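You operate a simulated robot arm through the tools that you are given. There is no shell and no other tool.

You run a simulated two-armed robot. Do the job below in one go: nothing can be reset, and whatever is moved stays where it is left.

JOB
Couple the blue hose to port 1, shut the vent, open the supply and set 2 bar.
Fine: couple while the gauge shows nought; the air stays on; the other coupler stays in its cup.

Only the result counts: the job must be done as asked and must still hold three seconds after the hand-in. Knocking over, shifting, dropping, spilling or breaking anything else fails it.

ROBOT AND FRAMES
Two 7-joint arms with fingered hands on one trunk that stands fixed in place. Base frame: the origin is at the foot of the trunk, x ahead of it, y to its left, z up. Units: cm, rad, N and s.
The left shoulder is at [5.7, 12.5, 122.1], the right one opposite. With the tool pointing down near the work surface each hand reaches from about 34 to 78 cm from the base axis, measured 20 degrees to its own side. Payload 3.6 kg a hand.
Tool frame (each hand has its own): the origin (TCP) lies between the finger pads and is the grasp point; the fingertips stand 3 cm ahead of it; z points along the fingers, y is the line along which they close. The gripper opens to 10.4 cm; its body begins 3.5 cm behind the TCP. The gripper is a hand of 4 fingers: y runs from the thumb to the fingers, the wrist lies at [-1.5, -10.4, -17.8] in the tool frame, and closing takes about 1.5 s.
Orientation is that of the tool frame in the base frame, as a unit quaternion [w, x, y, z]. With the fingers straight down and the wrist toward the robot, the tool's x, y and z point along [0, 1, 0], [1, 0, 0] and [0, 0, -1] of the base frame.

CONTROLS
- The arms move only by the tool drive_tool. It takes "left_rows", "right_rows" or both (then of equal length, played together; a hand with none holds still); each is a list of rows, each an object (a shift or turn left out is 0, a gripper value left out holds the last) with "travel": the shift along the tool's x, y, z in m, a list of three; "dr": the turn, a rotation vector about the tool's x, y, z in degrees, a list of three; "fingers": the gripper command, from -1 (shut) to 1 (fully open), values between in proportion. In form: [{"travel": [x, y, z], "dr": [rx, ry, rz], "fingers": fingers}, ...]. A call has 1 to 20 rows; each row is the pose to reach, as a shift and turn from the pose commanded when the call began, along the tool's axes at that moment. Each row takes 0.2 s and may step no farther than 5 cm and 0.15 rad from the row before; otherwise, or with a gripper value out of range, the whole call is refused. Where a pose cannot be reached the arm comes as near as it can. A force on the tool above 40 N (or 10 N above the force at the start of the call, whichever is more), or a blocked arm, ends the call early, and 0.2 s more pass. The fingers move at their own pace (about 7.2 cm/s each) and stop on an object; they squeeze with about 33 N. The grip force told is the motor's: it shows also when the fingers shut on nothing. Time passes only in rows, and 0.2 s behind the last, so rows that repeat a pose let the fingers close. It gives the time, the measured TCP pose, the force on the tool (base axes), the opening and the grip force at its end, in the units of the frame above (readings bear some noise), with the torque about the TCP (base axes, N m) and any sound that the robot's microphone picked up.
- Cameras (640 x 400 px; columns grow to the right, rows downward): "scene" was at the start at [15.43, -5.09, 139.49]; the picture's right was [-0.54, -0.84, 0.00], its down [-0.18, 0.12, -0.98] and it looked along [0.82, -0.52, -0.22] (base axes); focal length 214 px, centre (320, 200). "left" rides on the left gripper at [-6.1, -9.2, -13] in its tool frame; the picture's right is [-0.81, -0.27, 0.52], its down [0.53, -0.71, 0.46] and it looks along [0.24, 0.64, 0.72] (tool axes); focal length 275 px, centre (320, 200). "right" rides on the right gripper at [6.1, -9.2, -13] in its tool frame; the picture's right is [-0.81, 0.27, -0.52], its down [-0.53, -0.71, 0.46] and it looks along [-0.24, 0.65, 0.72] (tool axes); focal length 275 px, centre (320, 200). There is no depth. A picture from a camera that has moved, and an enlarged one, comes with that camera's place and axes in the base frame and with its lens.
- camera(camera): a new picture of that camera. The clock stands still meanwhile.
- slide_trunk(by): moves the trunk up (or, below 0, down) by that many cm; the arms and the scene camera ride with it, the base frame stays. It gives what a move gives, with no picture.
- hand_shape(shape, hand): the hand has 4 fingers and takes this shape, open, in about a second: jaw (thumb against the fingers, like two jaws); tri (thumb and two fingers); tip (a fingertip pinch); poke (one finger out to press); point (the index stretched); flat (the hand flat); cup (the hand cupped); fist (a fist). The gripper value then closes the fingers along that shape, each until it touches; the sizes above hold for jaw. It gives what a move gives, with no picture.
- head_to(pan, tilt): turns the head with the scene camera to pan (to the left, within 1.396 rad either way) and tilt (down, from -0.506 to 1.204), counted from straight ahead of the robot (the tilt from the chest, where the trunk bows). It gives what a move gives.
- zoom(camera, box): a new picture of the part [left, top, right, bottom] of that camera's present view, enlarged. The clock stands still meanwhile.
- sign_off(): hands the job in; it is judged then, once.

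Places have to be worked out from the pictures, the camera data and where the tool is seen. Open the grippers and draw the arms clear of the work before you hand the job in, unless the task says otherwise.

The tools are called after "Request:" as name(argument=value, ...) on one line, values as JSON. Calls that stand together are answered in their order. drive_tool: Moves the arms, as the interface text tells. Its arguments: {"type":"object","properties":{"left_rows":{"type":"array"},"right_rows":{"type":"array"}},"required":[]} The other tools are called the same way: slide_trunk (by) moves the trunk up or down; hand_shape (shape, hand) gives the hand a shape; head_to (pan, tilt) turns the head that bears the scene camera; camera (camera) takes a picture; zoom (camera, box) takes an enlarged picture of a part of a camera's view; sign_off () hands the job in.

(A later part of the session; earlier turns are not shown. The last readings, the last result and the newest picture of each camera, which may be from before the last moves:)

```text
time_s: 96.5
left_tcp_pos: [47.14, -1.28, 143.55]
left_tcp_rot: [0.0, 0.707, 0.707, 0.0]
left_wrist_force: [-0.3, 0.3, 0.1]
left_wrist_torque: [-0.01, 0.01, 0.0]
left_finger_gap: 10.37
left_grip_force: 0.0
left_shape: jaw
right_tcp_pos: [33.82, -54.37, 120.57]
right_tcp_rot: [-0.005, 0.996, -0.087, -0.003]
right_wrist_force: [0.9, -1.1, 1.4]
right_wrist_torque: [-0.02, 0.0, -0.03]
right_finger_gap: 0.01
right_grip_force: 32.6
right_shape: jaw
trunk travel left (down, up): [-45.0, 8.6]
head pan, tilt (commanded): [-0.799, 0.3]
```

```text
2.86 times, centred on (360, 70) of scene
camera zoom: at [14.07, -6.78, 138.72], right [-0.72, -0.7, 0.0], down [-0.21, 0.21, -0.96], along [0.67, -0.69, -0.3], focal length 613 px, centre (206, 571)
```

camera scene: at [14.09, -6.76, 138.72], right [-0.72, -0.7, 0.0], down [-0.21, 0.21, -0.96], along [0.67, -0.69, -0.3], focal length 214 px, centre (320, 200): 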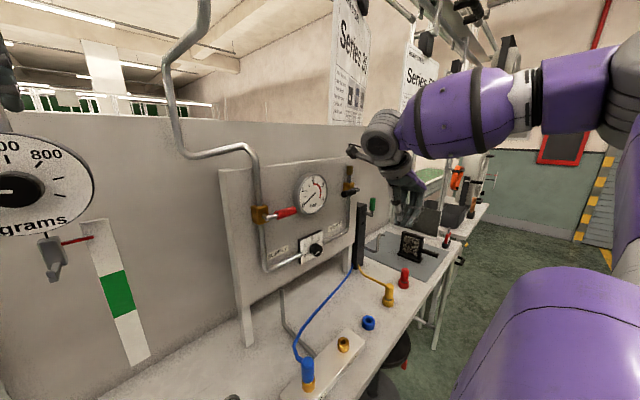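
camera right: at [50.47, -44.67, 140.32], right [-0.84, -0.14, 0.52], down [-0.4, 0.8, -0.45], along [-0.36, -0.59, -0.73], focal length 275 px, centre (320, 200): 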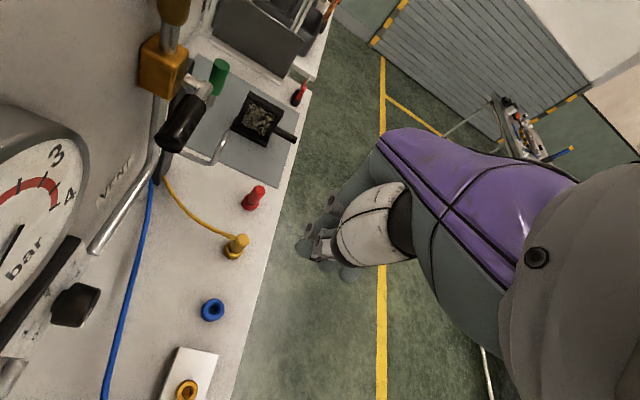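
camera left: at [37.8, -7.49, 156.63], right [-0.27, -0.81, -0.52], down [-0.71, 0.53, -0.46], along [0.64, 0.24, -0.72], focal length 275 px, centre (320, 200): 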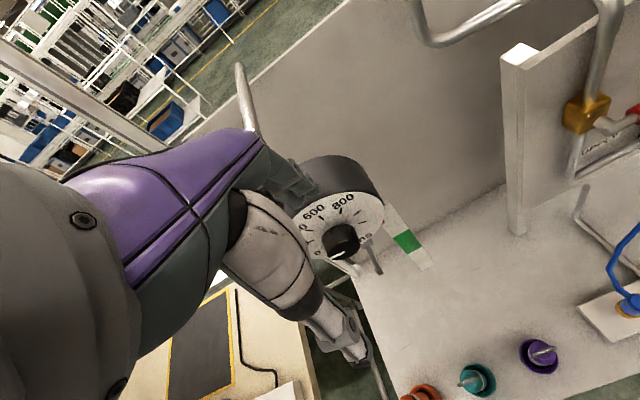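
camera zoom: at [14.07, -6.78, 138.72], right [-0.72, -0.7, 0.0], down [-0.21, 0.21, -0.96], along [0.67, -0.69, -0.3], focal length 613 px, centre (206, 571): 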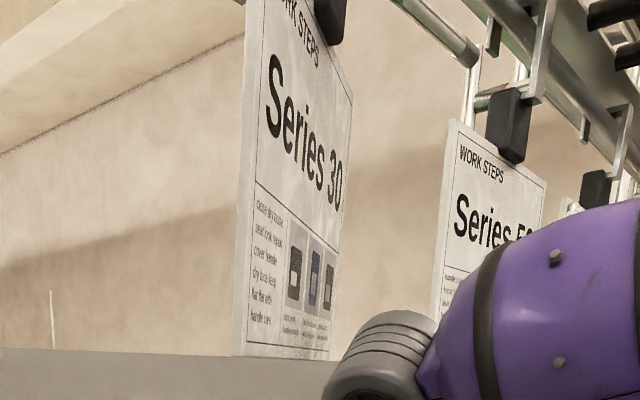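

My wrist may still be touching the card's lower right corner. I lower the hand further and draw it back, then look again.

Request:
drive_tool(right_rows=[{"travel": [-0.004, 0.003, 0.012]}, {"travel": [-0.008, 0.006, 0.025]}, {"travel": [-0.012, 0.009, 0.04]}, {"travel": [-0.016, 0.012, 0.055]}, {"travel": [-0.02, 0.015, 0.07]}, {"travel": [-0.024, 0.018, 0.085]}, {"travel": [-0.028, 0.02, 0.1]}, {"travel": [-0.028, 0.02, 0.1]}, {"travel": [-0.028, 0.02, 0.1]}, {"travel": [-0.028, 0.02, 0.1]}])

Request:
zoom(camera="scene", box=[280, 0, 440, 140])

```text
time_s: 98.8
left_tcp_pos: [47.07, -1.34, 143.56]
left_tcp_rot: [-0.001, 0.707, 0.708, 0.0]
left_wrist_force: [-0.9, -0.2, -0.6]
left_wrist_torque: [-0.01, -0.01, -0.03]
left_finger_gap: 10.37
left_grip_force: 0.2
left_shape: jaw
right_tcp_pos: [30.6, -55.7, 110.47]
right_tcp_rot: [-0.005, 0.996, -0.088, -0.002]
right_wrist_force: [0.0, 0.1, 0.2]
right_wrist_torque: [-0.02, -0.04, 0.02]
right_finger_gap: 0.0
right_grip_force: 32.9
right_shape: jaw
trunk travel left (down, up): [-45.0, 8.6]
head pan, tilt (commanded): [-0.799, 0.3]
```

```text
2.86 times, centred on (360, 70) of scene
camera zoom: at [14.07, -6.77, 138.72], right [-0.72, -0.7, 0.0], down [-0.21, 0.21, -0.96], along [0.67, -0.69, -0.3], focal length 613 px, centre (206, 571)
```

zoom: 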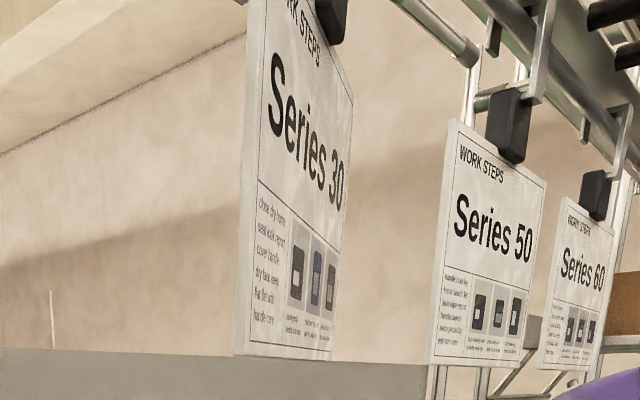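

The card hangs freely but stays turned by about 23°, with its left edge some 4 cm nearer me than before. I'll set it back gently, so first I bring the right hand back to its starting orientation, low and well clear of the card.

Request:
drive_tool(right_rows=[{"travel": [-0.003, -0.012, -0.006], "dr": [0, 0, -7.7]}, {"travel": [-0.006, -0.024, -0.012], "dr": [0, 0, -15.4]}, {"travel": [-0.009, -0.036, -0.018], "dr": [0, 0, -23.1]}, {"travel": [-0.012, -0.048, -0.024], "dr": [0, 0, -30.8]}, {"travel": [-0.015, -0.06, -0.03], "dr": [0, 0, -38.5]}, {"travel": [-0.018, -0.072, -0.036], "dr": [0, 0, -46.2]}, {"travel": [-0.021, -0.084, -0.042], "dr": [0, 0, -53.9]}, {"travel": [-0.024, -0.096, -0.048], "dr": [0, 0, -61.6]}, {"travel": [-0.027, -0.108, -0.054], "dr": [0, 0, -69.3]}, {"travel": [-0.03, -0.12, -0.06], "dr": [0, 0, -77]}, {"travel": [-0.033, -0.132, -0.066], "dr": [0, 0, -84.7]}, {"travel": [-0.036, -0.144, -0.072], "dr": [0, 0, -92.4]}, {"travel": [-0.038, -0.153, -0.075], "dr": [0, 0, -100]}, {"travel": [-0.038, -0.153, -0.075], "dr": [0, 0, -100]}])

Request:
camera(camera="scene")

```text
time_s: 101.8
left_tcp_pos: [47.03, -1.31, 143.62]
left_tcp_rot: [0.0, 0.707, 0.708, 0.0]
left_wrist_force: [1.1, 0.6, -0.2]
left_wrist_torque: [0.0, -0.02, 0.04]
left_finger_gap: 10.36
left_grip_force: 0.0
left_shape: jaw
right_tcp_pos: [29.6, -40.06, 118.18]
right_tcp_rot: [-0.004, 0.706, 0.708, 0.001]
right_wrist_force: [-0.4, -0.5, 0.3]
right_wrist_torque: [-0.01, 0.0, 0.01]
right_finger_gap: 0.0
right_grip_force: 33.2
right_shape: jaw
trunk travel left (down, up): [-45.0, 8.6]
head pan, tilt (commanded): [-0.799, 0.3]
```

```text
taken
camera scene: at [14.07, -6.75, 138.72], right [-0.72, -0.7, 0.0], down [-0.21, 0.21, -0.96], along [0.67, -0.69, -0.3], focal length 214 px, centre (320, 200)
```

scene: 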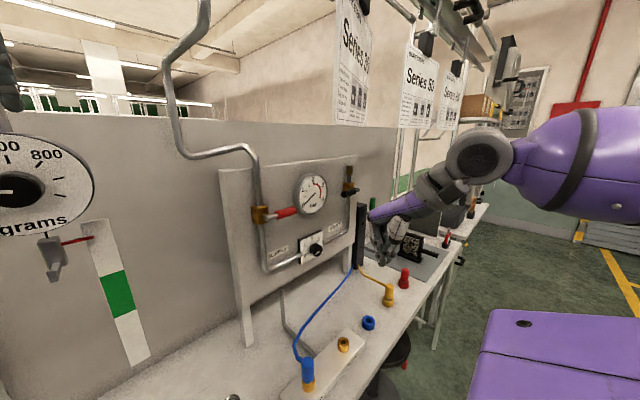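

The hand is in its starting orientation and clear. I tilt the head up to see the whole card while I approach it.

Request:
head_to(pan=-0.75, tilt=0.05)

Request:
camera(camera="scene")

Request:
zoom(camera="scene", box=[320, 70, 420, 200])

```text
time_s: 102.5
left_tcp_pos: [47.06, -1.31, 143.65]
left_tcp_rot: [0.0, 0.707, 0.707, 0.0]
left_wrist_force: [-0.4, -0.3, 0.3]
left_wrist_torque: [-0.01, -0.01, 0.02]
left_finger_gap: 10.38
left_grip_force: 0.0
left_shape: jaw
right_tcp_pos: [29.66, -40.13, 118.11]
right_tcp_rot: [-0.004, 0.707, 0.707, 0.001]
right_wrist_force: [0.2, 0.3, 0.0]
right_wrist_torque: [0.02, 0.01, 0.03]
right_finger_gap: 0.0
right_grip_force: 32.8
right_shape: jaw
trunk travel left (down, up): [-45.0, 8.6]
head pan, tilt (commanded): [-0.75, 0.051]
```

```text
taken
camera scene: at [14.24, -6.31, 141.02], right [-0.68, -0.73, 0.0], down [-0.04, 0.04, -1.0], along [0.73, -0.68, -0.05], focal length 214 px, centre (320, 200)
```

scene: 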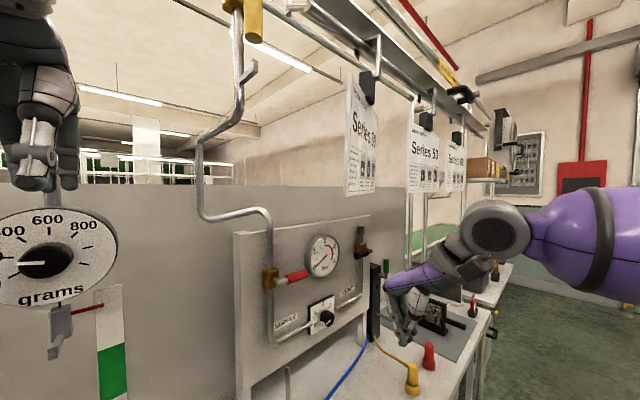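

```text
3.08 times, centred on (370, 135) of scene
camera zoom: at [14.24, -6.31, 141.02], right [-0.68, -0.73, 0.0], down [-0.04, 0.04, -1.0], along [0.73, -0.68, -0.05], focal length 660 px, centre (166, 400)
```

zoom: 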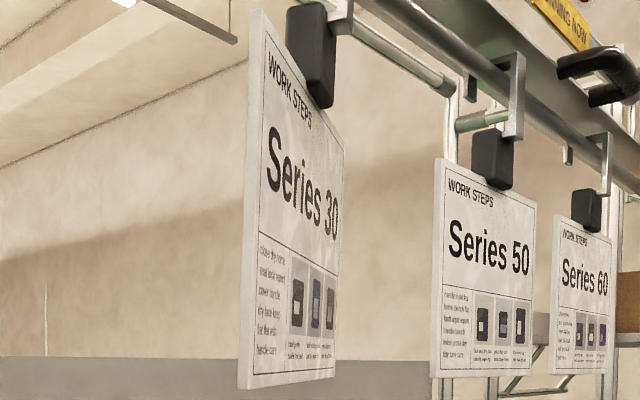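

The clip has not moved; only the card is turned about it, with its left edge now at about (34.3, -29.7). I raise the hand in front of that edge, staying about 4 cm clear.

Request:
drive_tool(right_rows=[{"travel": [0.01, -0.003, -0.03]}, {"travel": [0.02, -0.006, -0.06]}, {"travel": [0.03, -0.01, -0.09]}, {"travel": [0.04, -0.014, -0.12]}, {"travel": [0.05, -0.016, -0.15]}, {"travel": [0.06, -0.018, -0.18]}, {"travel": [0.07, -0.02, -0.21]}, {"travel": [0.08, -0.02, -0.24]}, {"travel": [0.085, -0.02, -0.25]}, {"travel": [0.085, -0.02, -0.25]}])

Request:
camera(camera="scene")

Request:
camera(camera="right")

```text
time_s: 104.7
left_tcp_pos: [47.12, -1.31, 143.56]
left_tcp_rot: [0.0, 0.707, 0.707, 0.0]
left_wrist_force: [-0.4, -0.3, -0.6]
left_wrist_torque: [0.02, -0.01, -0.02]
left_finger_gap: 10.4
left_grip_force: 0.1
left_shape: jaw
right_tcp_pos: [28.01, -31.88, 143.21]
right_tcp_rot: [-0.005, 0.707, 0.707, 0.001]
right_wrist_force: [0.2, 0.5, -0.2]
right_wrist_torque: [0.01, -0.01, 0.01]
right_finger_gap: 0.0
right_grip_force: 32.9
right_shape: jaw
trunk travel left (down, up): [-45.0, 8.6]
head pan, tilt (commanded): [-0.75, 0.051]
```

```text
taken
camera scene: at [14.23, -6.31, 141.03], right [-0.68, -0.73, 0.0], down [-0.04, 0.03, -1.0], along [0.73, -0.68, -0.05], focal length 214 px, centre (320, 200)
```

scene: 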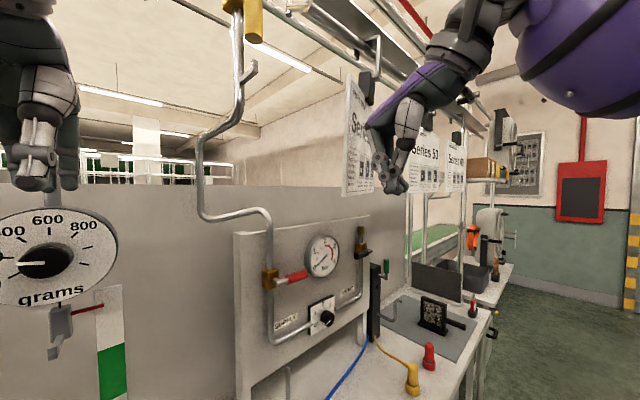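

```text
taken
camera right: at [18.7, -25.94, 156.38], right [0.28, -0.82, 0.51], down [-0.72, -0.53, -0.46], along [0.64, -0.24, -0.73], focal length 275 px, centre (320, 200)
```

right: 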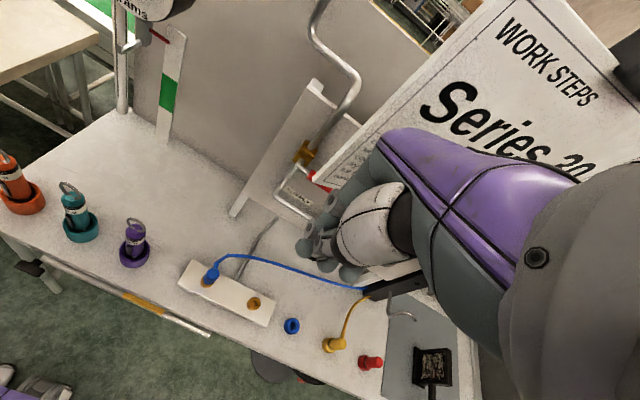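

I move sideways a little and then forward until the finger backs just meet the card's left edge.

Request:
drive_tool(right_rows=[{"travel": [0.008, 0.01, 0]}, {"travel": [0.008, 0.02, 0]}, {"travel": [0.008, 0.03, 0]}, {"travel": [0.008, 0.04, 0]}, {"travel": [0.008, 0.048, 0]}, {"travel": [0.008, 0.055, 0]}, {"travel": [0.008, 0.06, 0]}])

Request:
zoom(camera="scene", box=[320, 50, 440, 210])

Request:
camera(camera="right")

```text
time_s: 106.3
left_tcp_pos: [47.04, -1.33, 143.52]
left_tcp_rot: [-0.001, 0.707, 0.707, 0.0]
left_wrist_force: [0.4, 0.7, -0.8]
left_wrist_torque: [-0.02, 0.0, -0.01]
left_finger_gap: 10.36
left_grip_force: 0.0
left_shape: jaw
right_tcp_pos: [33.73, -31.02, 143.01]
right_tcp_rot: [-0.005, 0.708, 0.706, 0.002]
right_wrist_force: [-0.3, 0.1, -0.4]
right_wrist_torque: [-0.01, 0.03, 0.0]
right_finger_gap: 0.0
right_grip_force: 32.7
right_shape: jaw
trunk travel left (down, up): [-45.0, 8.6]
head pan, tilt (commanded): [-0.75, 0.051]
```

```text
2.50 times, centred on (380, 130) of scene
camera zoom: at [14.24, -6.3, 141.03], right [-0.68, -0.73, 0.0], down [-0.04, 0.03, -1.0], along [0.73, -0.68, -0.05], focal length 536 px, centre (170, 375)
```

zoom: 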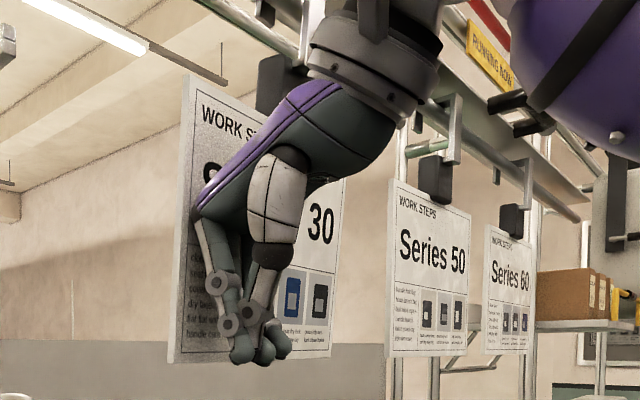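

```text
taken
camera right: at [24.57, -25.04, 156.11], right [0.28, -0.81, 0.51], down [-0.71, -0.53, -0.46], along [0.64, -0.24, -0.73], focal length 275 px, centre (320, 200)
```

right: 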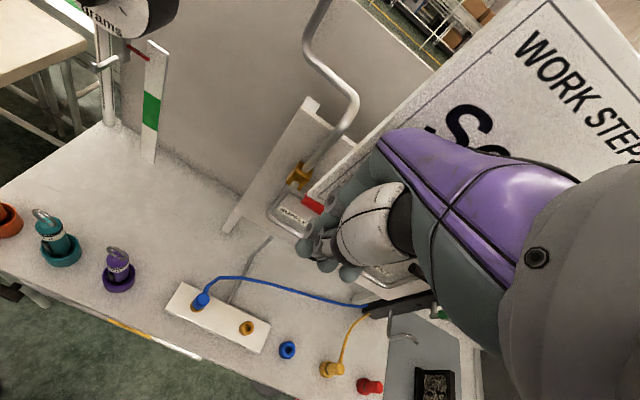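

The card is turning back nicely; its top edge is within about 6° of its old line. I push about 7 mm more, then withdraw slowly and look.

Request:
drive_tool(right_rows=[{"travel": [0, 0.003, 0]}, {"travel": [0, 0.006, 0]}, {"travel": [0, 0.008, 0]}, {"travel": [0, 0.008, 0]}])

Request:
zoom(camera="scene", box=[320, 50, 440, 210])

Request:
drive_tool(right_rows=[{"travel": [0, -0.003, 0]}, {"travel": [0, -0.007, 0]}, {"travel": [0, -0.012, 0]}, {"travel": [0, -0.018, 0]}, {"travel": [0, -0.026, 0]}, {"travel": [0, -0.036, 0]}, {"travel": [0, -0.046, 0]}, {"travel": [0, -0.056, 0]}, {"travel": [0, -0.056, 0]}])

Request:
zoom(camera="scene", box=[320, 70, 420, 200])

```text
time_s: 107.3
left_tcp_pos: [47.07, -1.26, 143.64]
left_tcp_rot: [0.0, 0.707, 0.707, 0.0]
left_wrist_force: [-0.3, -0.6, 0.8]
left_wrist_torque: [0.03, 0.0, -0.01]
left_finger_gap: 10.37
left_grip_force: 0.0
left_shape: jaw
right_tcp_pos: [34.52, -30.93, 143.1]
right_tcp_rot: [-0.005, 0.707, 0.707, 0.002]
right_wrist_force: [-1.4, 0.4, 0.2]
right_wrist_torque: [0.01, 0.02, 0.0]
right_finger_gap: 0.02
right_grip_force: 33.1
right_shape: jaw
trunk travel left (down, up): [-45.0, 8.6]
head pan, tilt (commanded): [-0.75, 0.051]
```

```text
2.50 times, centred on (380, 130) of scene
camera zoom: at [14.23, -6.3, 141.03], right [-0.68, -0.73, 0.0], down [-0.04, 0.03, -1.0], along [0.73, -0.68, -0.05], focal length 536 px, centre (170, 375)
```

zoom: 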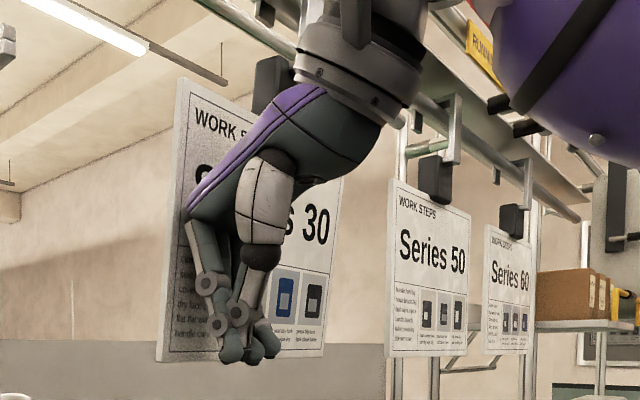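

```text
time_s: 109.3
left_tcp_pos: [47.03, -1.22, 143.63]
left_tcp_rot: [0.0, 0.707, 0.707, 0.001]
left_wrist_force: [-0.1, 0.1, -0.6]
left_wrist_torque: [0.0, 0.02, 0.0]
left_finger_gap: 10.35
left_grip_force: 0.0
left_shape: jaw
right_tcp_pos: [29.06, -30.95, 142.9]
right_tcp_rot: [-0.005, 0.707, 0.708, 0.001]
right_wrist_force: [0.6, 0.1, 0.4]
right_wrist_torque: [-0.01, 0.01, -0.01]
right_finger_gap: 0.0
right_grip_force: 33.4
right_shape: jaw
trunk travel left (down, up): [-45.0, 8.6]
head pan, tilt (commanded): [-0.75, 0.051]
```

```text
3.08 times, centred on (370, 135) of scene
camera zoom: at [14.25, -6.3, 141.03], right [-0.68, -0.73, 0.0], down [-0.04, 0.03, -1.0], along [0.73, -0.68, -0.05], focal length 660 px, centre (166, 400)
```

zoom: 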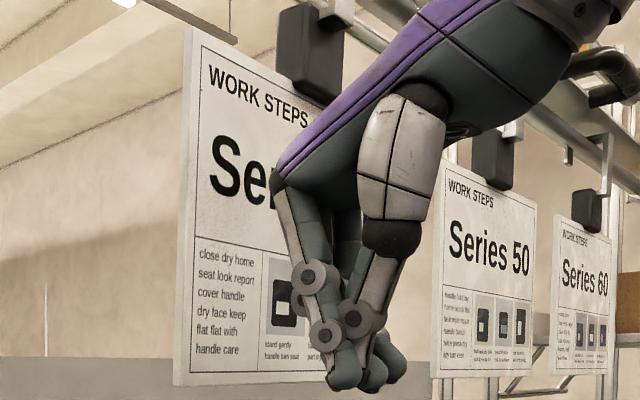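

The card's left edge is almost exactly where it was. I lower the hand away the same way I came and check the whole card.

Request:
drive_tool(right_rows=[{"travel": [0, 0, 0.03]}, {"travel": [-0.01, 0, 0.06]}, {"travel": [-0.02, 0, 0.09]}, {"travel": [-0.03, 0, 0.12]}, {"travel": [-0.04, 0, 0.15]}, {"travel": [-0.05, 0, 0.18]}, {"travel": [-0.06, 0, 0.21]}, {"travel": [-0.07, 0, 0.24]}, {"travel": [-0.07, 0, 0.24]}])

Request:
zoom(camera="scene", box=[320, 70, 420, 200])

```text
time_s: 111.3
left_tcp_pos: [47.0, -1.41, 143.6]
left_tcp_rot: [0.0, 0.707, 0.707, 0.0]
left_wrist_force: [0.0, -0.5, -0.5]
left_wrist_torque: [-0.01, -0.02, 0.0]
left_finger_gap: 10.37
left_grip_force: 0.1
left_shape: jaw
right_tcp_pos: [28.74, -37.75, 118.97]
right_tcp_rot: [-0.004, 0.707, 0.707, 0.002]
right_wrist_force: [-0.7, -0.6, 0.2]
right_wrist_torque: [-0.02, 0.0, -0.01]
right_finger_gap: 0.0
right_grip_force: 32.5
right_shape: jaw
trunk travel left (down, up): [-45.0, 8.6]
head pan, tilt (commanded): [-0.75, 0.051]
```

```text
3.08 times, centred on (370, 135) of scene
camera zoom: at [14.23, -6.28, 141.04], right [-0.68, -0.73, 0.0], down [-0.04, 0.03, -1.0], along [0.73, -0.68, -0.05], focal length 660 px, centre (166, 400)
```

zoom: 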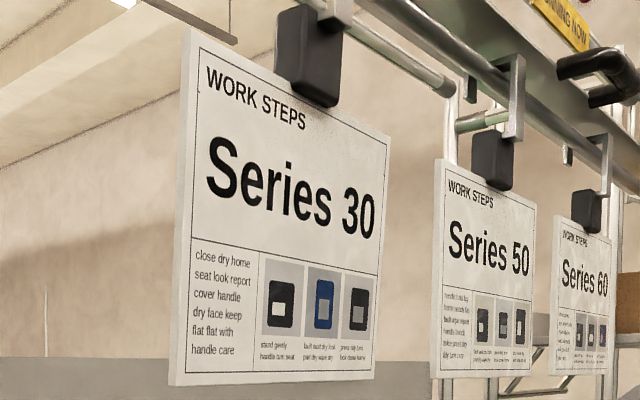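

The card is back within about 1 cm and 3–4° of where it hung, and it no longer moves. From now on I keep the wrist below z 135 near it. I pitch the hand forward with the wrist low, moving ahead under the card's height, to reach the supply lever.

Request:
drive_tool(right_rows=[{"travel": [0, 0.012, 0.01], "dr": [-7.5, 0, 0]}, {"travel": [0, 0.024, 0.02], "dr": [-15, 0, 0]}, {"travel": [0, 0.036, 0.03], "dr": [-22.5, 0, 0]}, {"travel": [0, 0.048, 0.04], "dr": [-30, 0, 0]}, {"travel": [0, 0.06, 0.05], "dr": [-37.5, 0, 0]}, {"travel": [0, 0.072, 0.06], "dr": [-45, 0, 0]}, {"travel": [0, 0.072, 0.06], "dr": [-45, 0, 0]}])

Request:
head_to(pan=-0.7, tilt=0.3)

Request:
camera(camera="scene")

```text
time_s: 112.9
left_tcp_pos: [47.12, -1.28, 143.55]
left_tcp_rot: [0.0, 0.707, 0.707, -0.001]
left_wrist_force: [1.1, -0.8, -0.4]
left_wrist_torque: [-0.01, -0.01, -0.01]
left_finger_gap: 10.37
left_grip_force: 0.0
left_shape: jaw
right_tcp_pos: [36.8, -38.88, 112.87]
right_tcp_rot: [0.266, 0.654, 0.653, 0.272]
right_wrist_force: [0.7, -0.2, 0.2]
right_wrist_torque: [0.0, 0.03, 0.02]
right_finger_gap: 0.0
right_grip_force: 33.4
right_shape: jaw
right hand out of reach, approached as far as the arm can: row 3, 4, 5, 6, 7
trunk travel left (down, up): [-45.0, 8.6]
head pan, tilt (commanded): [-0.75, 0.051]
```

```text
time_s: 113.7
left_tcp_pos: [47.06, -1.4, 143.61]
left_tcp_rot: [0.0, 0.707, 0.707, 0.0]
left_wrist_force: [1.3, -0.2, -0.3]
left_wrist_torque: [-0.02, 0.01, -0.01]
left_finger_gap: 10.39
left_grip_force: 0.0
left_shape: jaw
right_tcp_pos: [36.85, -38.96, 112.82]
right_tcp_rot: [0.266, 0.655, 0.653, 0.272]
right_wrist_force: [0.3, -1.7, 0.3]
right_wrist_torque: [0.0, 0.0, 0.0]
right_finger_gap: 0.01
right_grip_force: 33.3
right_shape: jaw
trunk travel left (down, up): [-45.0, 8.6]
head pan, tilt (commanded): [-0.7, 0.3]
```

```text
taken
camera scene: at [14.7, -6.09, 138.72], right [-0.64, -0.76, 0.0], down [-0.23, 0.19, -0.96], along [0.73, -0.62, -0.3], focal length 214 px, centre (320, 200)
```

scene: 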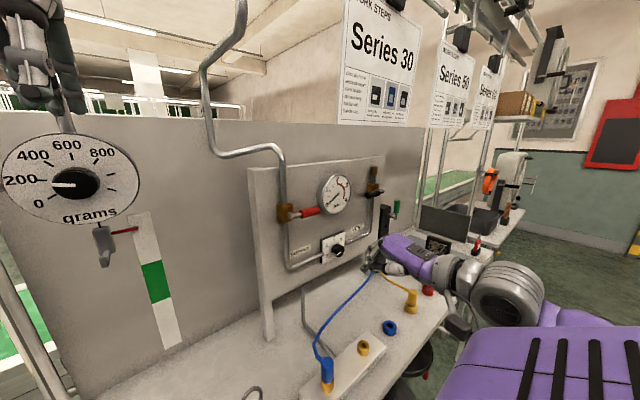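

The hand is pitched 45° down with the wrist low, at (37, -39, 113). I rise and go forward to sit just above the red supply grip, staying below the card.

Request:
drive_tool(right_rows=[{"travel": [0.002, 0.031, -0.01]}, {"travel": [0.004, 0.062, -0.02]}, {"travel": [0.006, 0.094, -0.031]}, {"travel": [0.007, 0.125, -0.041]}, {"travel": [0.007, 0.149, -0.017]}, {"travel": [0.007, 0.149, -0.017]}])

Request:
camera(camera="scene")

Request:
camera(camera="right")

```text
time_s: 115.1
left_tcp_pos: [47.02, -1.33, 143.67]
left_tcp_rot: [0.001, 0.707, 0.707, 0.0]
left_wrist_force: [-0.2, 0.5, -0.4]
left_wrist_torque: [0.0, 0.0, 0.02]
left_finger_gap: 10.37
left_grip_force: 0.1
left_shape: jaw
right_tcp_pos: [46.22, -38.37, 124.42]
right_tcp_rot: [0.267, 0.655, 0.652, 0.273]
right_wrist_force: [0.6, -0.4, -0.2]
right_wrist_torque: [-0.01, 0.02, 0.0]
right_finger_gap: 0.0
right_grip_force: 32.9
right_shape: jaw
trunk travel left (down, up): [-45.0, 8.6]
head pan, tilt (commanded): [-0.7, 0.3]
```

```text
taken
camera scene: at [14.65, -6.09, 138.73], right [-0.64, -0.76, 0.0], down [-0.23, 0.19, -0.96], along [0.73, -0.62, -0.3], focal length 214 px, centre (320, 200)
```

scene: 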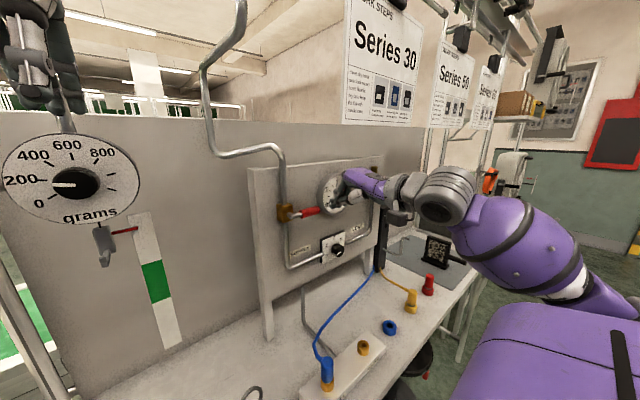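

```text
taken
camera right: at [30.4, -32.37, 127.34], right [-0.17, -0.82, 0.55], down [-0.19, -0.53, -0.83], along [0.97, -0.24, -0.06], focal length 275 px, centre (320, 200)
```

right: 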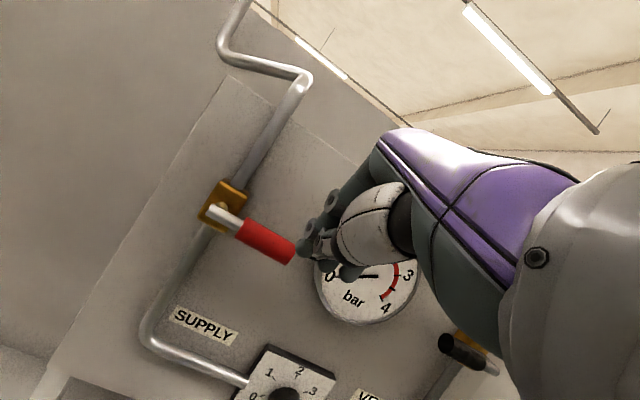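

The lever shows clearly: its pivot is at about y -31.6 and its grip end at y -39, at z 120. I go forward so the fingertips are above the grip.

Request:
drive_tool(right_rows=[{"travel": [0, 0.016, 0.0157]}, {"travel": [0, 0.032, 0.0315]}, {"travel": [0, 0.0476, 0.0472]}, {"travel": [0, 0.0476, 0.0472]}])

Request:
camera(camera="right")

Request:
zoom(camera="scene", box=[230, 130, 400, 270])

```text
time_s: 116.1
left_tcp_pos: [46.91, -1.33, 143.63]
left_tcp_rot: [0.0, 0.707, 0.707, 0.0]
left_wrist_force: [0.3, -0.9, -0.4]
left_wrist_torque: [-0.06, -0.04, 0.02]
left_finger_gap: 10.36
left_grip_force: 0.1
left_shape: jaw
right_tcp_pos: [52.85, -38.54, 124.46]
right_tcp_rot: [0.267, 0.655, 0.652, 0.273]
right_wrist_force: [0.2, -0.1, 1.0]
right_wrist_torque: [-0.05, -0.03, 0.0]
right_finger_gap: 0.0
right_grip_force: 33.4
right_shape: jaw
trunk travel left (down, up): [-45.0, 8.6]
head pan, tilt (commanded): [-0.7, 0.3]
```

```text
taken
camera right: at [37.02, -32.43, 127.33], right [-0.17, -0.82, 0.55], down [-0.19, -0.53, -0.83], along [0.97, -0.24, -0.06], focal length 275 px, centre (320, 200)
```

right: 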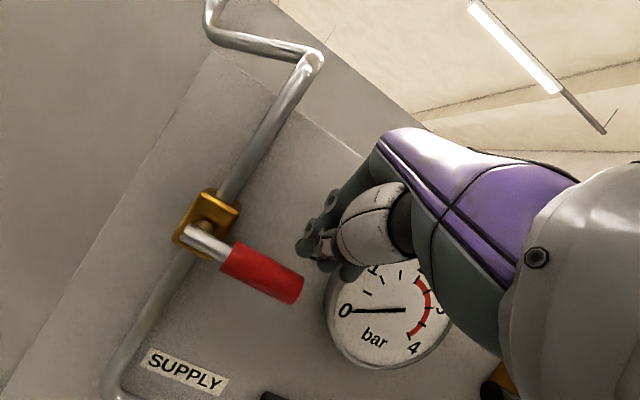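

```text
2.86 times, centred on (315, 200) of scene
camera zoom: at [14.67, -6.11, 138.72], right [-0.64, -0.76, 0.0], down [-0.23, 0.19, -0.96], along [0.73, -0.62, -0.3], focal length 613 px, centre (334, 200)
```

zoom: 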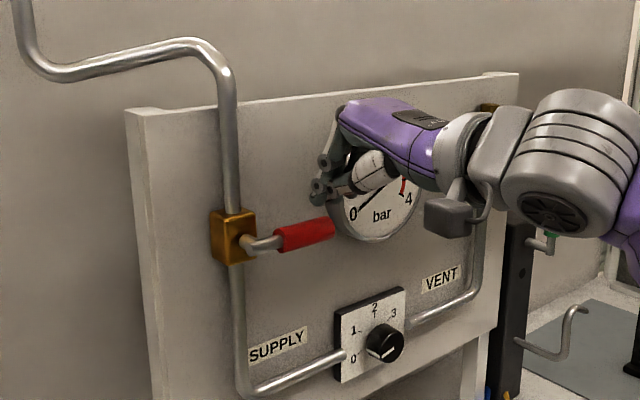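

The fingertips sit just above the grip's end. I shift slightly left and press down gently, to see whether the lever opens downward.

Request:
drive_tool(right_rows=[{"travel": [0.007, 0, 0]}, {"travel": [0.007, -0.0056, 0.0057]}, {"travel": [0.007, -0.0092, 0.0092]}, {"travel": [0.007, -0.0127, 0.0128]}, {"travel": [0.007, -0.0162, 0.0164]}])

Request:
camera(camera="right")

Request:
zoom(camera="scene", box=[230, 130, 400, 270])

```text
time_s: 117.3
left_tcp_pos: [47.08, -1.3, 143.55]
left_tcp_rot: [0.0, 0.707, 0.707, 0.001]
left_wrist_force: [0.5, -0.2, 0.4]
left_wrist_torque: [0.01, -0.03, 0.01]
left_finger_gap: 10.4
left_grip_force: 0.1
left_shape: jaw
right_tcp_pos: [52.7, -37.78, 122.05]
right_tcp_rot: [0.267, 0.655, 0.653, 0.273]
right_wrist_force: [-1.2, 0.2, 0.1]
right_wrist_torque: [0.01, -0.01, 0.01]
right_finger_gap: 0.0
right_grip_force: 32.4
right_shape: jaw
trunk travel left (down, up): [-45.0, 8.6]
head pan, tilt (commanded): [-0.7, 0.3]
```

```text
taken
camera right: at [36.91, -31.76, 124.93], right [-0.17, -0.82, 0.55], down [-0.19, -0.53, -0.83], along [0.97, -0.24, -0.06], focal length 275 px, centre (320, 200)
```

right: 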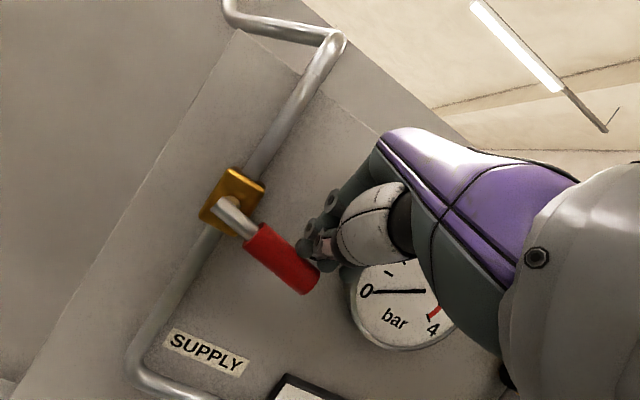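

```text
2.86 times, centred on (315, 200) of scene
camera zoom: at [14.7, -6.09, 138.72], right [-0.64, -0.76, 0.0], down [-0.23, 0.19, -0.96], along [0.73, -0.62, -0.3], focal length 613 px, centre (334, 200)
```

zoom: 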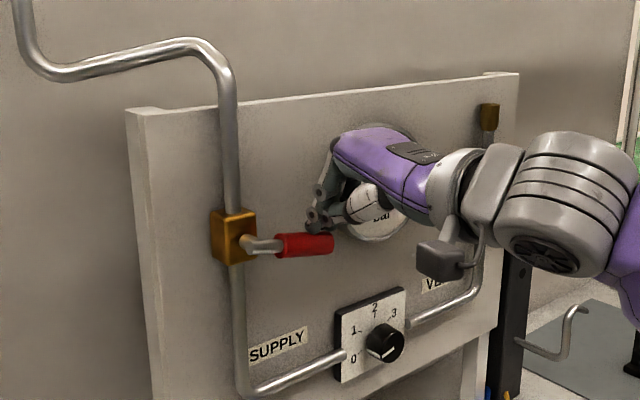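

The red lever swings down with almost no force. I follow its arc down and left until it stops pointing straight down.

Request:
drive_tool(right_rows=[{"travel": [-0.001, -0.0088, 0.0089]}, {"travel": [0.0038, -0.0173, 0.0175]}, {"travel": [0.0127, -0.0251, 0.0253]}, {"travel": [0.0231, -0.0308, 0.0311]}, {"travel": [0.03, -0.033, 0.0333]}, {"travel": [0.0356, -0.0344, 0.0347]}])

Request:
camera(camera="right")

Request:
zoom(camera="scene", box=[230, 130, 400, 270])

```text
time_s: 118.7
left_tcp_pos: [47.03, -1.37, 143.48]
left_tcp_rot: [0.0, 0.707, 0.707, -0.001]
left_wrist_force: [1.2, 0.7, -0.2]
left_wrist_torque: [0.0, 0.03, 0.02]
left_finger_gap: 10.39
left_grip_force: 0.1
left_shape: jaw
right_tcp_pos: [52.6, -34.0, 117.29]
right_tcp_rot: [0.267, 0.655, 0.652, 0.272]
right_wrist_force: [-0.5, -0.8, -0.4]
right_wrist_torque: [-0.02, 0.04, -0.01]
right_finger_gap: 0.0
right_grip_force: 32.7
right_shape: jaw
trunk travel left (down, up): [-45.0, 8.6]
head pan, tilt (commanded): [-0.7, 0.3]
```

```text
taken
camera right: at [36.86, -28.03, 120.1], right [-0.17, -0.82, 0.55], down [-0.19, -0.53, -0.83], along [0.97, -0.24, -0.06], focal length 275 px, centre (320, 200)
```

right: 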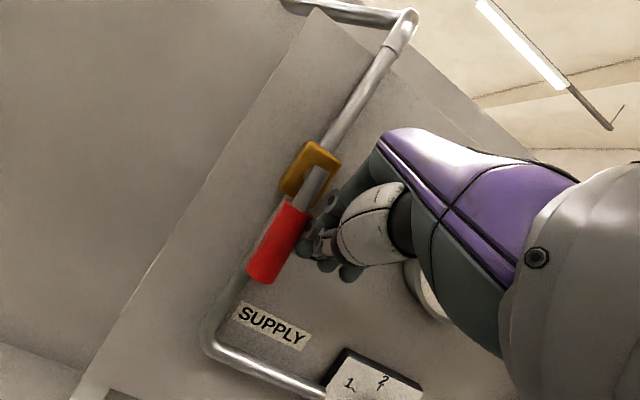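

```text
2.86 times, centred on (315, 200) of scene
camera zoom: at [14.7, -6.11, 138.72], right [-0.64, -0.76, 0.0], down [-0.23, 0.19, -0.96], along [0.73, -0.62, -0.3], focal length 613 px, centre (334, 200)
```

zoom: 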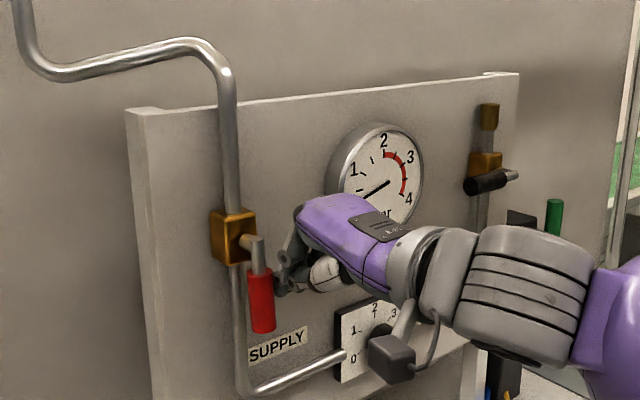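

The lever hangs nearly straight down. I push a little further left to bring it to its stop.

Request:
drive_tool(right_rows=[{"travel": [0.004, 0, 0]}, {"travel": [0.008, 0, 0]}, {"travel": [0.012, 0, 0]}, {"travel": [0.015, 0, 0]}])

Request:
camera(camera="right")

Request:
zoom(camera="scene", box=[230, 130, 400, 270])

```text
time_s: 119.8
left_tcp_pos: [46.88, -1.59, 143.65]
left_tcp_rot: [0.0, 0.707, 0.707, 0.001]
left_wrist_force: [0.2, 0.5, -0.2]
left_wrist_torque: [-0.03, 0.01, -0.01]
left_finger_gap: 10.38
left_grip_force: 0.0
left_shape: jaw
right_tcp_pos: [52.77, -33.67, 117.25]
right_tcp_rot: [0.272, 0.663, 0.645, 0.266]
right_wrist_force: [-10.3, -27.0, -0.1]
right_wrist_torque: [-0.12, 0.03, -0.28]
right_finger_gap: 0.0
right_grip_force: 33.1
right_shape: jaw
trunk travel left (down, up): [-45.0, 8.6]
head pan, tilt (commanded): [-0.7, 0.3]
stopped in row 4 (right hand): the force on the tool passed its limit at 41 N (the readings are from after the stop); the commanded pose is now the measured one
```

```text
taken
camera right: at [37.14, -27.13, 120.09], right [-0.19, -0.81, 0.56], down [-0.2, -0.53, -0.83], along [0.96, -0.27, -0.06], focal length 275 px, centre (320, 200)
```

right: 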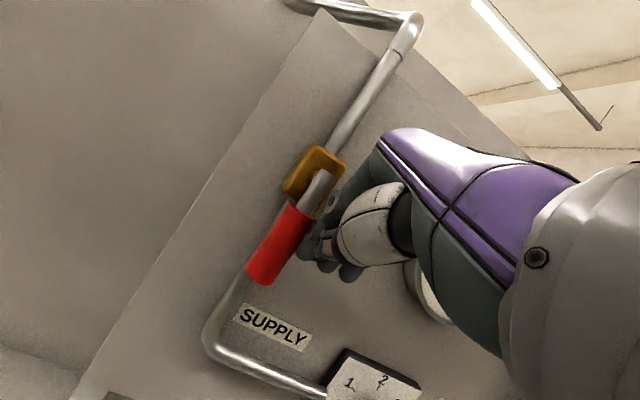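

```text
2.86 times, centred on (315, 200) of scene
camera zoom: at [14.53, -6.28, 138.72], right [-0.64, -0.76, 0.0], down [-0.22, 0.19, -0.96], along [0.73, -0.61, -0.3], focal length 613 px, centre (334, 200)
```

zoom: 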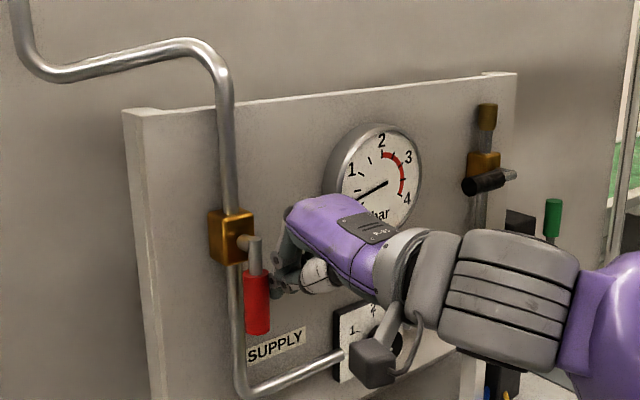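

The lever is at its stop, along the pipe, so the supply is open, and no hiss was reported. I withdraw and read the gauge.

Request:
drive_tool(right_rows=[{"travel": [-0.01, 0, 0]}, {"travel": [-0.013, -0.02, -0.02]}, {"travel": [-0.016, -0.045, -0.045]}, {"travel": [-0.02, -0.06, -0.05]}, {"travel": [-0.02, -0.06, -0.05]}])

Request:
zoom(camera="scene", box=[230, 130, 400, 270])

Request:
camera(camera="right")

```text
time_s: 121.0
left_tcp_pos: [47.17, -1.33, 143.63]
left_tcp_rot: [0.0, 0.707, 0.707, 0.0]
left_wrist_force: [0.2, -0.9, -0.6]
left_wrist_torque: [-0.03, 0.01, 0.0]
left_finger_gap: 10.39
left_grip_force: 0.1
left_shape: jaw
right_tcp_pos: [44.85, -34.91, 116.46]
right_tcp_rot: [0.268, 0.658, 0.65, 0.269]
right_wrist_force: [-0.1, -0.5, 0.3]
right_wrist_torque: [0.0, 0.04, 0.0]
right_finger_gap: 0.0
right_grip_force: 32.7
right_shape: jaw
trunk travel left (down, up): [-45.0, 8.6]
head pan, tilt (commanded): [-0.7, 0.3]
```

```text
2.86 times, centred on (315, 200) of scene
camera zoom: at [14.72, -6.09, 138.72], right [-0.64, -0.76, 0.0], down [-0.23, 0.19, -0.96], along [0.73, -0.62, -0.3], focal length 613 px, centre (334, 200)
```

zoom: 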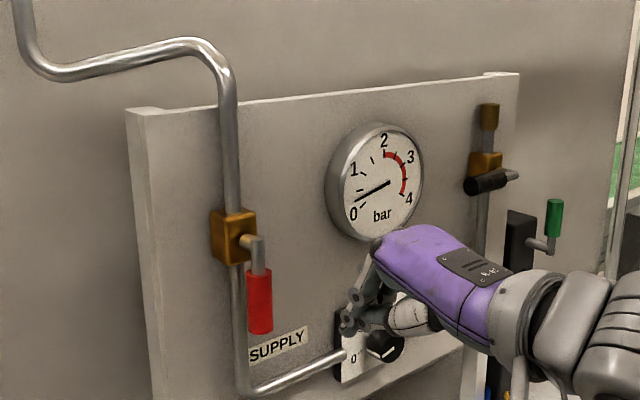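

```text
taken
camera right: at [29.16, -28.63, 119.32], right [-0.18, -0.81, 0.56], down [-0.19, -0.53, -0.83], along [0.96, -0.26, -0.06], focal length 275 px, centre (320, 200)
```

right: 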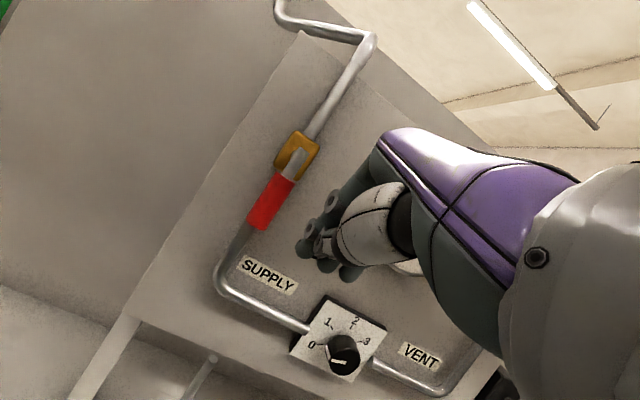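

The needle has risen slightly above 0. I zoom in on the gauge and on the knob for precise readings.

Request:
zoom(camera="scene", box=[312, 168, 348, 200])

Request:
zoom(camera="right", box=[280, 290, 400, 390])

```text
12.50 times, centred on (330, 184) of scene
camera zoom: at [14.72, -6.09, 138.72], right [-0.64, -0.76, 0.0], down [-0.23, 0.19, -0.96], along [0.73, -0.62, -0.3], focal length 2681 px, centre (195, 400)
```

zoom: 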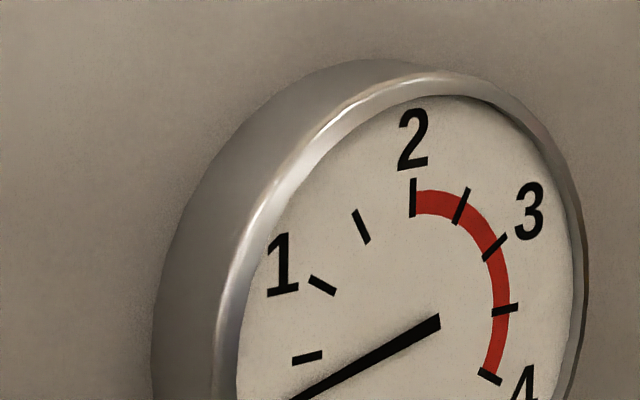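

```text
4.00 times, centred on (340, 340) of right
camera zoom: at [29.16, -28.63, 119.32], right [-0.18, -0.81, 0.56], down [-0.19, -0.53, -0.83], along [0.96, -0.26, -0.06], focal length 1101 px, centre (240, -360)
```

zoom: 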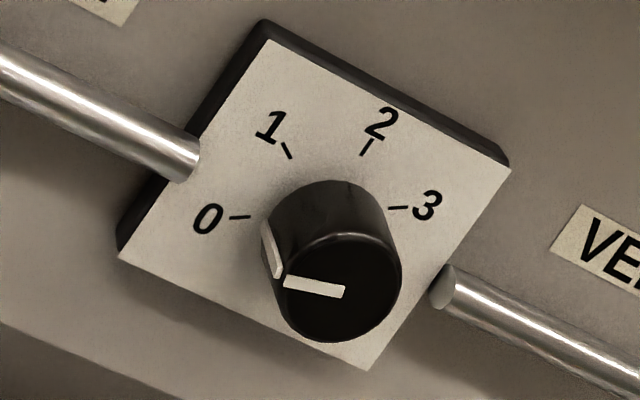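

Scale spacing is 60° per bar, and the pointer sits near 0.1, so I need about 115° clockwise to reach 2. I look at the lower part of the gauge.

Request:
zoom(camera="scene", box=[312, 175, 352, 207])

Request:
zoom(camera="scene", box=[300, 330, 350, 400])

```text
12.50 times, centred on (332, 191) of scene
camera zoom: at [14.72, -6.09, 138.72], right [-0.64, -0.76, 0.0], down [-0.23, 0.19, -0.96], along [0.73, -0.62, -0.3], focal length 2681 px, centre (170, 312)
```

zoom: 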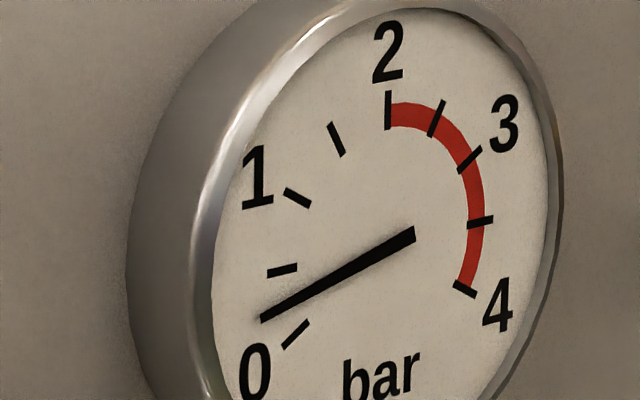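

```text
5.71 times, centred on (325, 365) of scene
camera zoom: at [14.72, -6.09, 138.72], right [-0.64, -0.76, 0.0], down [-0.23, 0.19, -0.96], along [0.73, -0.62, -0.3], focal length 1226 px, centre (291, -743)
```

zoom: 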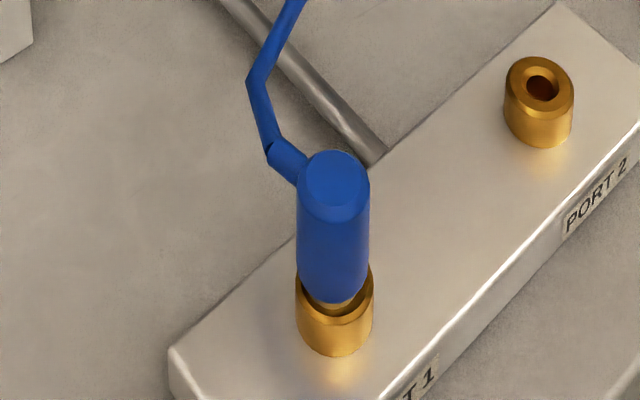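

The gauge reads about 0.2 bar and the blue coupler sits steady in port 1. Next is the regulator knob at about (57.2, -49.8, 102.6). I move in front of it and level the hand so it points straight at the panel.

Request:
drive_tool(right_rows=[{"travel": [-0.035, -0.015, 0.016]}, {"travel": [-0.07, -0.031, 0.032]}, {"travel": [-0.105, -0.046, 0.048]}, {"travel": [-0.14, -0.062, 0.064]}, {"travel": [-0.14, -0.062, 0.064], "dr": [-7, 0, 0]}, {"travel": [-0.14, -0.062, 0.064], "dr": [-14, 0, 0]}, {"travel": [-0.14, -0.062, 0.064], "dr": [-21, 0, 0]}, {"travel": [-0.14, -0.062, 0.064], "dr": [-28, 0, 0]}, {"travel": [-0.14, -0.062, 0.064], "dr": [-28, 0, 0]}])

Request:
camera(camera="scene")

Request:
camera(camera="right")

```text
time_s: 123.0
left_tcp_pos: [47.08, -1.27, 143.7]
left_tcp_rot: [0.0, 0.707, 0.707, 0.0]
left_wrist_force: [0.1, 0.3, 0.3]
left_wrist_torque: [0.02, 0.01, 0.02]
left_finger_gap: 10.38
left_grip_force: 0.0
left_shape: jaw
right_tcp_pos: [44.93, -48.82, 107.63]
right_tcp_rot: [0.422, 0.574, 0.563, 0.419]
right_wrist_force: [-0.1, -0.4, -0.4]
right_wrist_torque: [0.01, 0.05, -0.01]
right_finger_gap: 0.0
right_grip_force: 33.3
right_shape: jaw
trunk travel left (down, up): [-45.0, 8.6]
head pan, tilt (commanded): [-0.7, 0.3]
```

```text
taken
camera scene: at [14.7, -6.08, 138.72], right [-0.64, -0.76, 0.0], down [-0.23, 0.19, -0.96], along [0.73, -0.62, -0.3], focal length 214 px, centre (320, 200)
```

scene: 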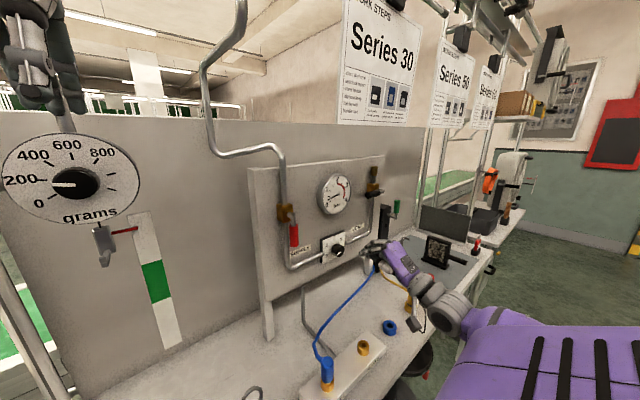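

```text
taken
camera right: at [29.71, -42.55, 102.71], right [-0.42, -0.81, 0.41], down [0.22, -0.53, -0.82], along [0.88, -0.26, 0.4], focal length 275 px, centre (320, 200)
```

right: 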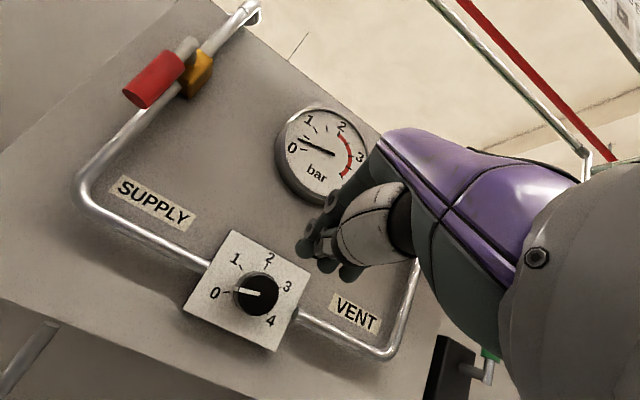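

This pose is reachable and the hand camera now faces both the dial and the gauge. I zoom in for an accurate reading.

Request:
zoom(camera="right", box=[170, 220, 320, 360])

Request:
zoom(camera="right", box=[265, 95, 385, 215])

```text
2.86 times, centred on (245, 290) of right
camera zoom: at [29.71, -42.55, 102.71], right [-0.42, -0.81, 0.41], down [0.22, -0.53, -0.82], along [0.88, -0.26, 0.4], focal length 786 px, centre (534, -57)
```

zoom: 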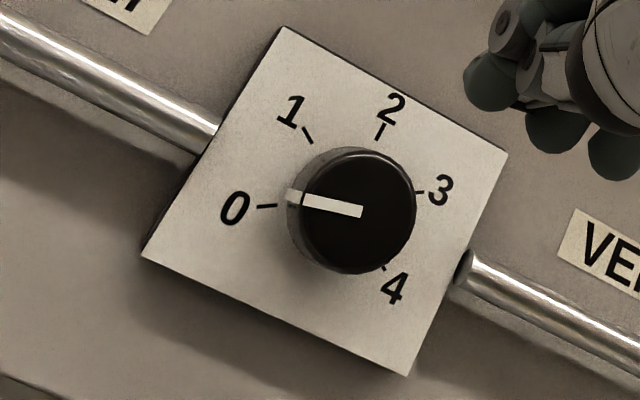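

```text
3.33 times, centred on (325, 155) of right
camera zoom: at [29.71, -42.55, 102.71], right [-0.42, -0.81, 0.41], down [0.22, -0.53, -0.82], along [0.88, -0.26, 0.4], focal length 918 px, centre (303, 350)
```

zoom: 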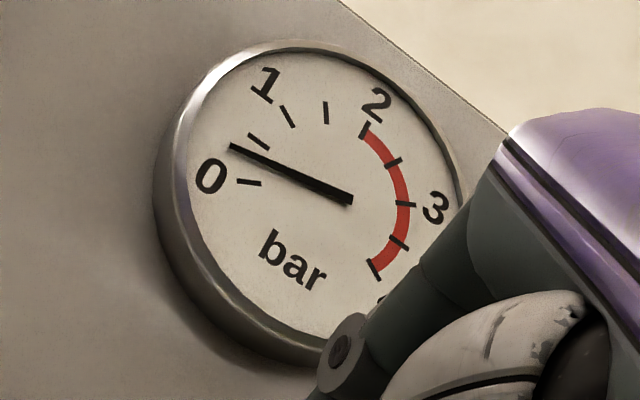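

I triangulate the knob once more from the head camera.

Request:
zoom(camera="scene", box=[310, 220, 370, 270])

```text
8.00 times, centred on (340, 245) of scene
camera zoom: at [14.7, -6.08, 138.72], right [-0.64, -0.76, 0.0], down [-0.23, 0.19, -0.96], along [0.73, -0.62, -0.3], focal length 1716 px, centre (160, -160)
```

zoom: 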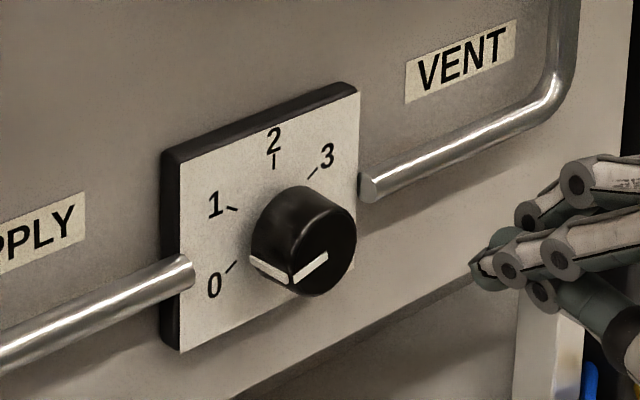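

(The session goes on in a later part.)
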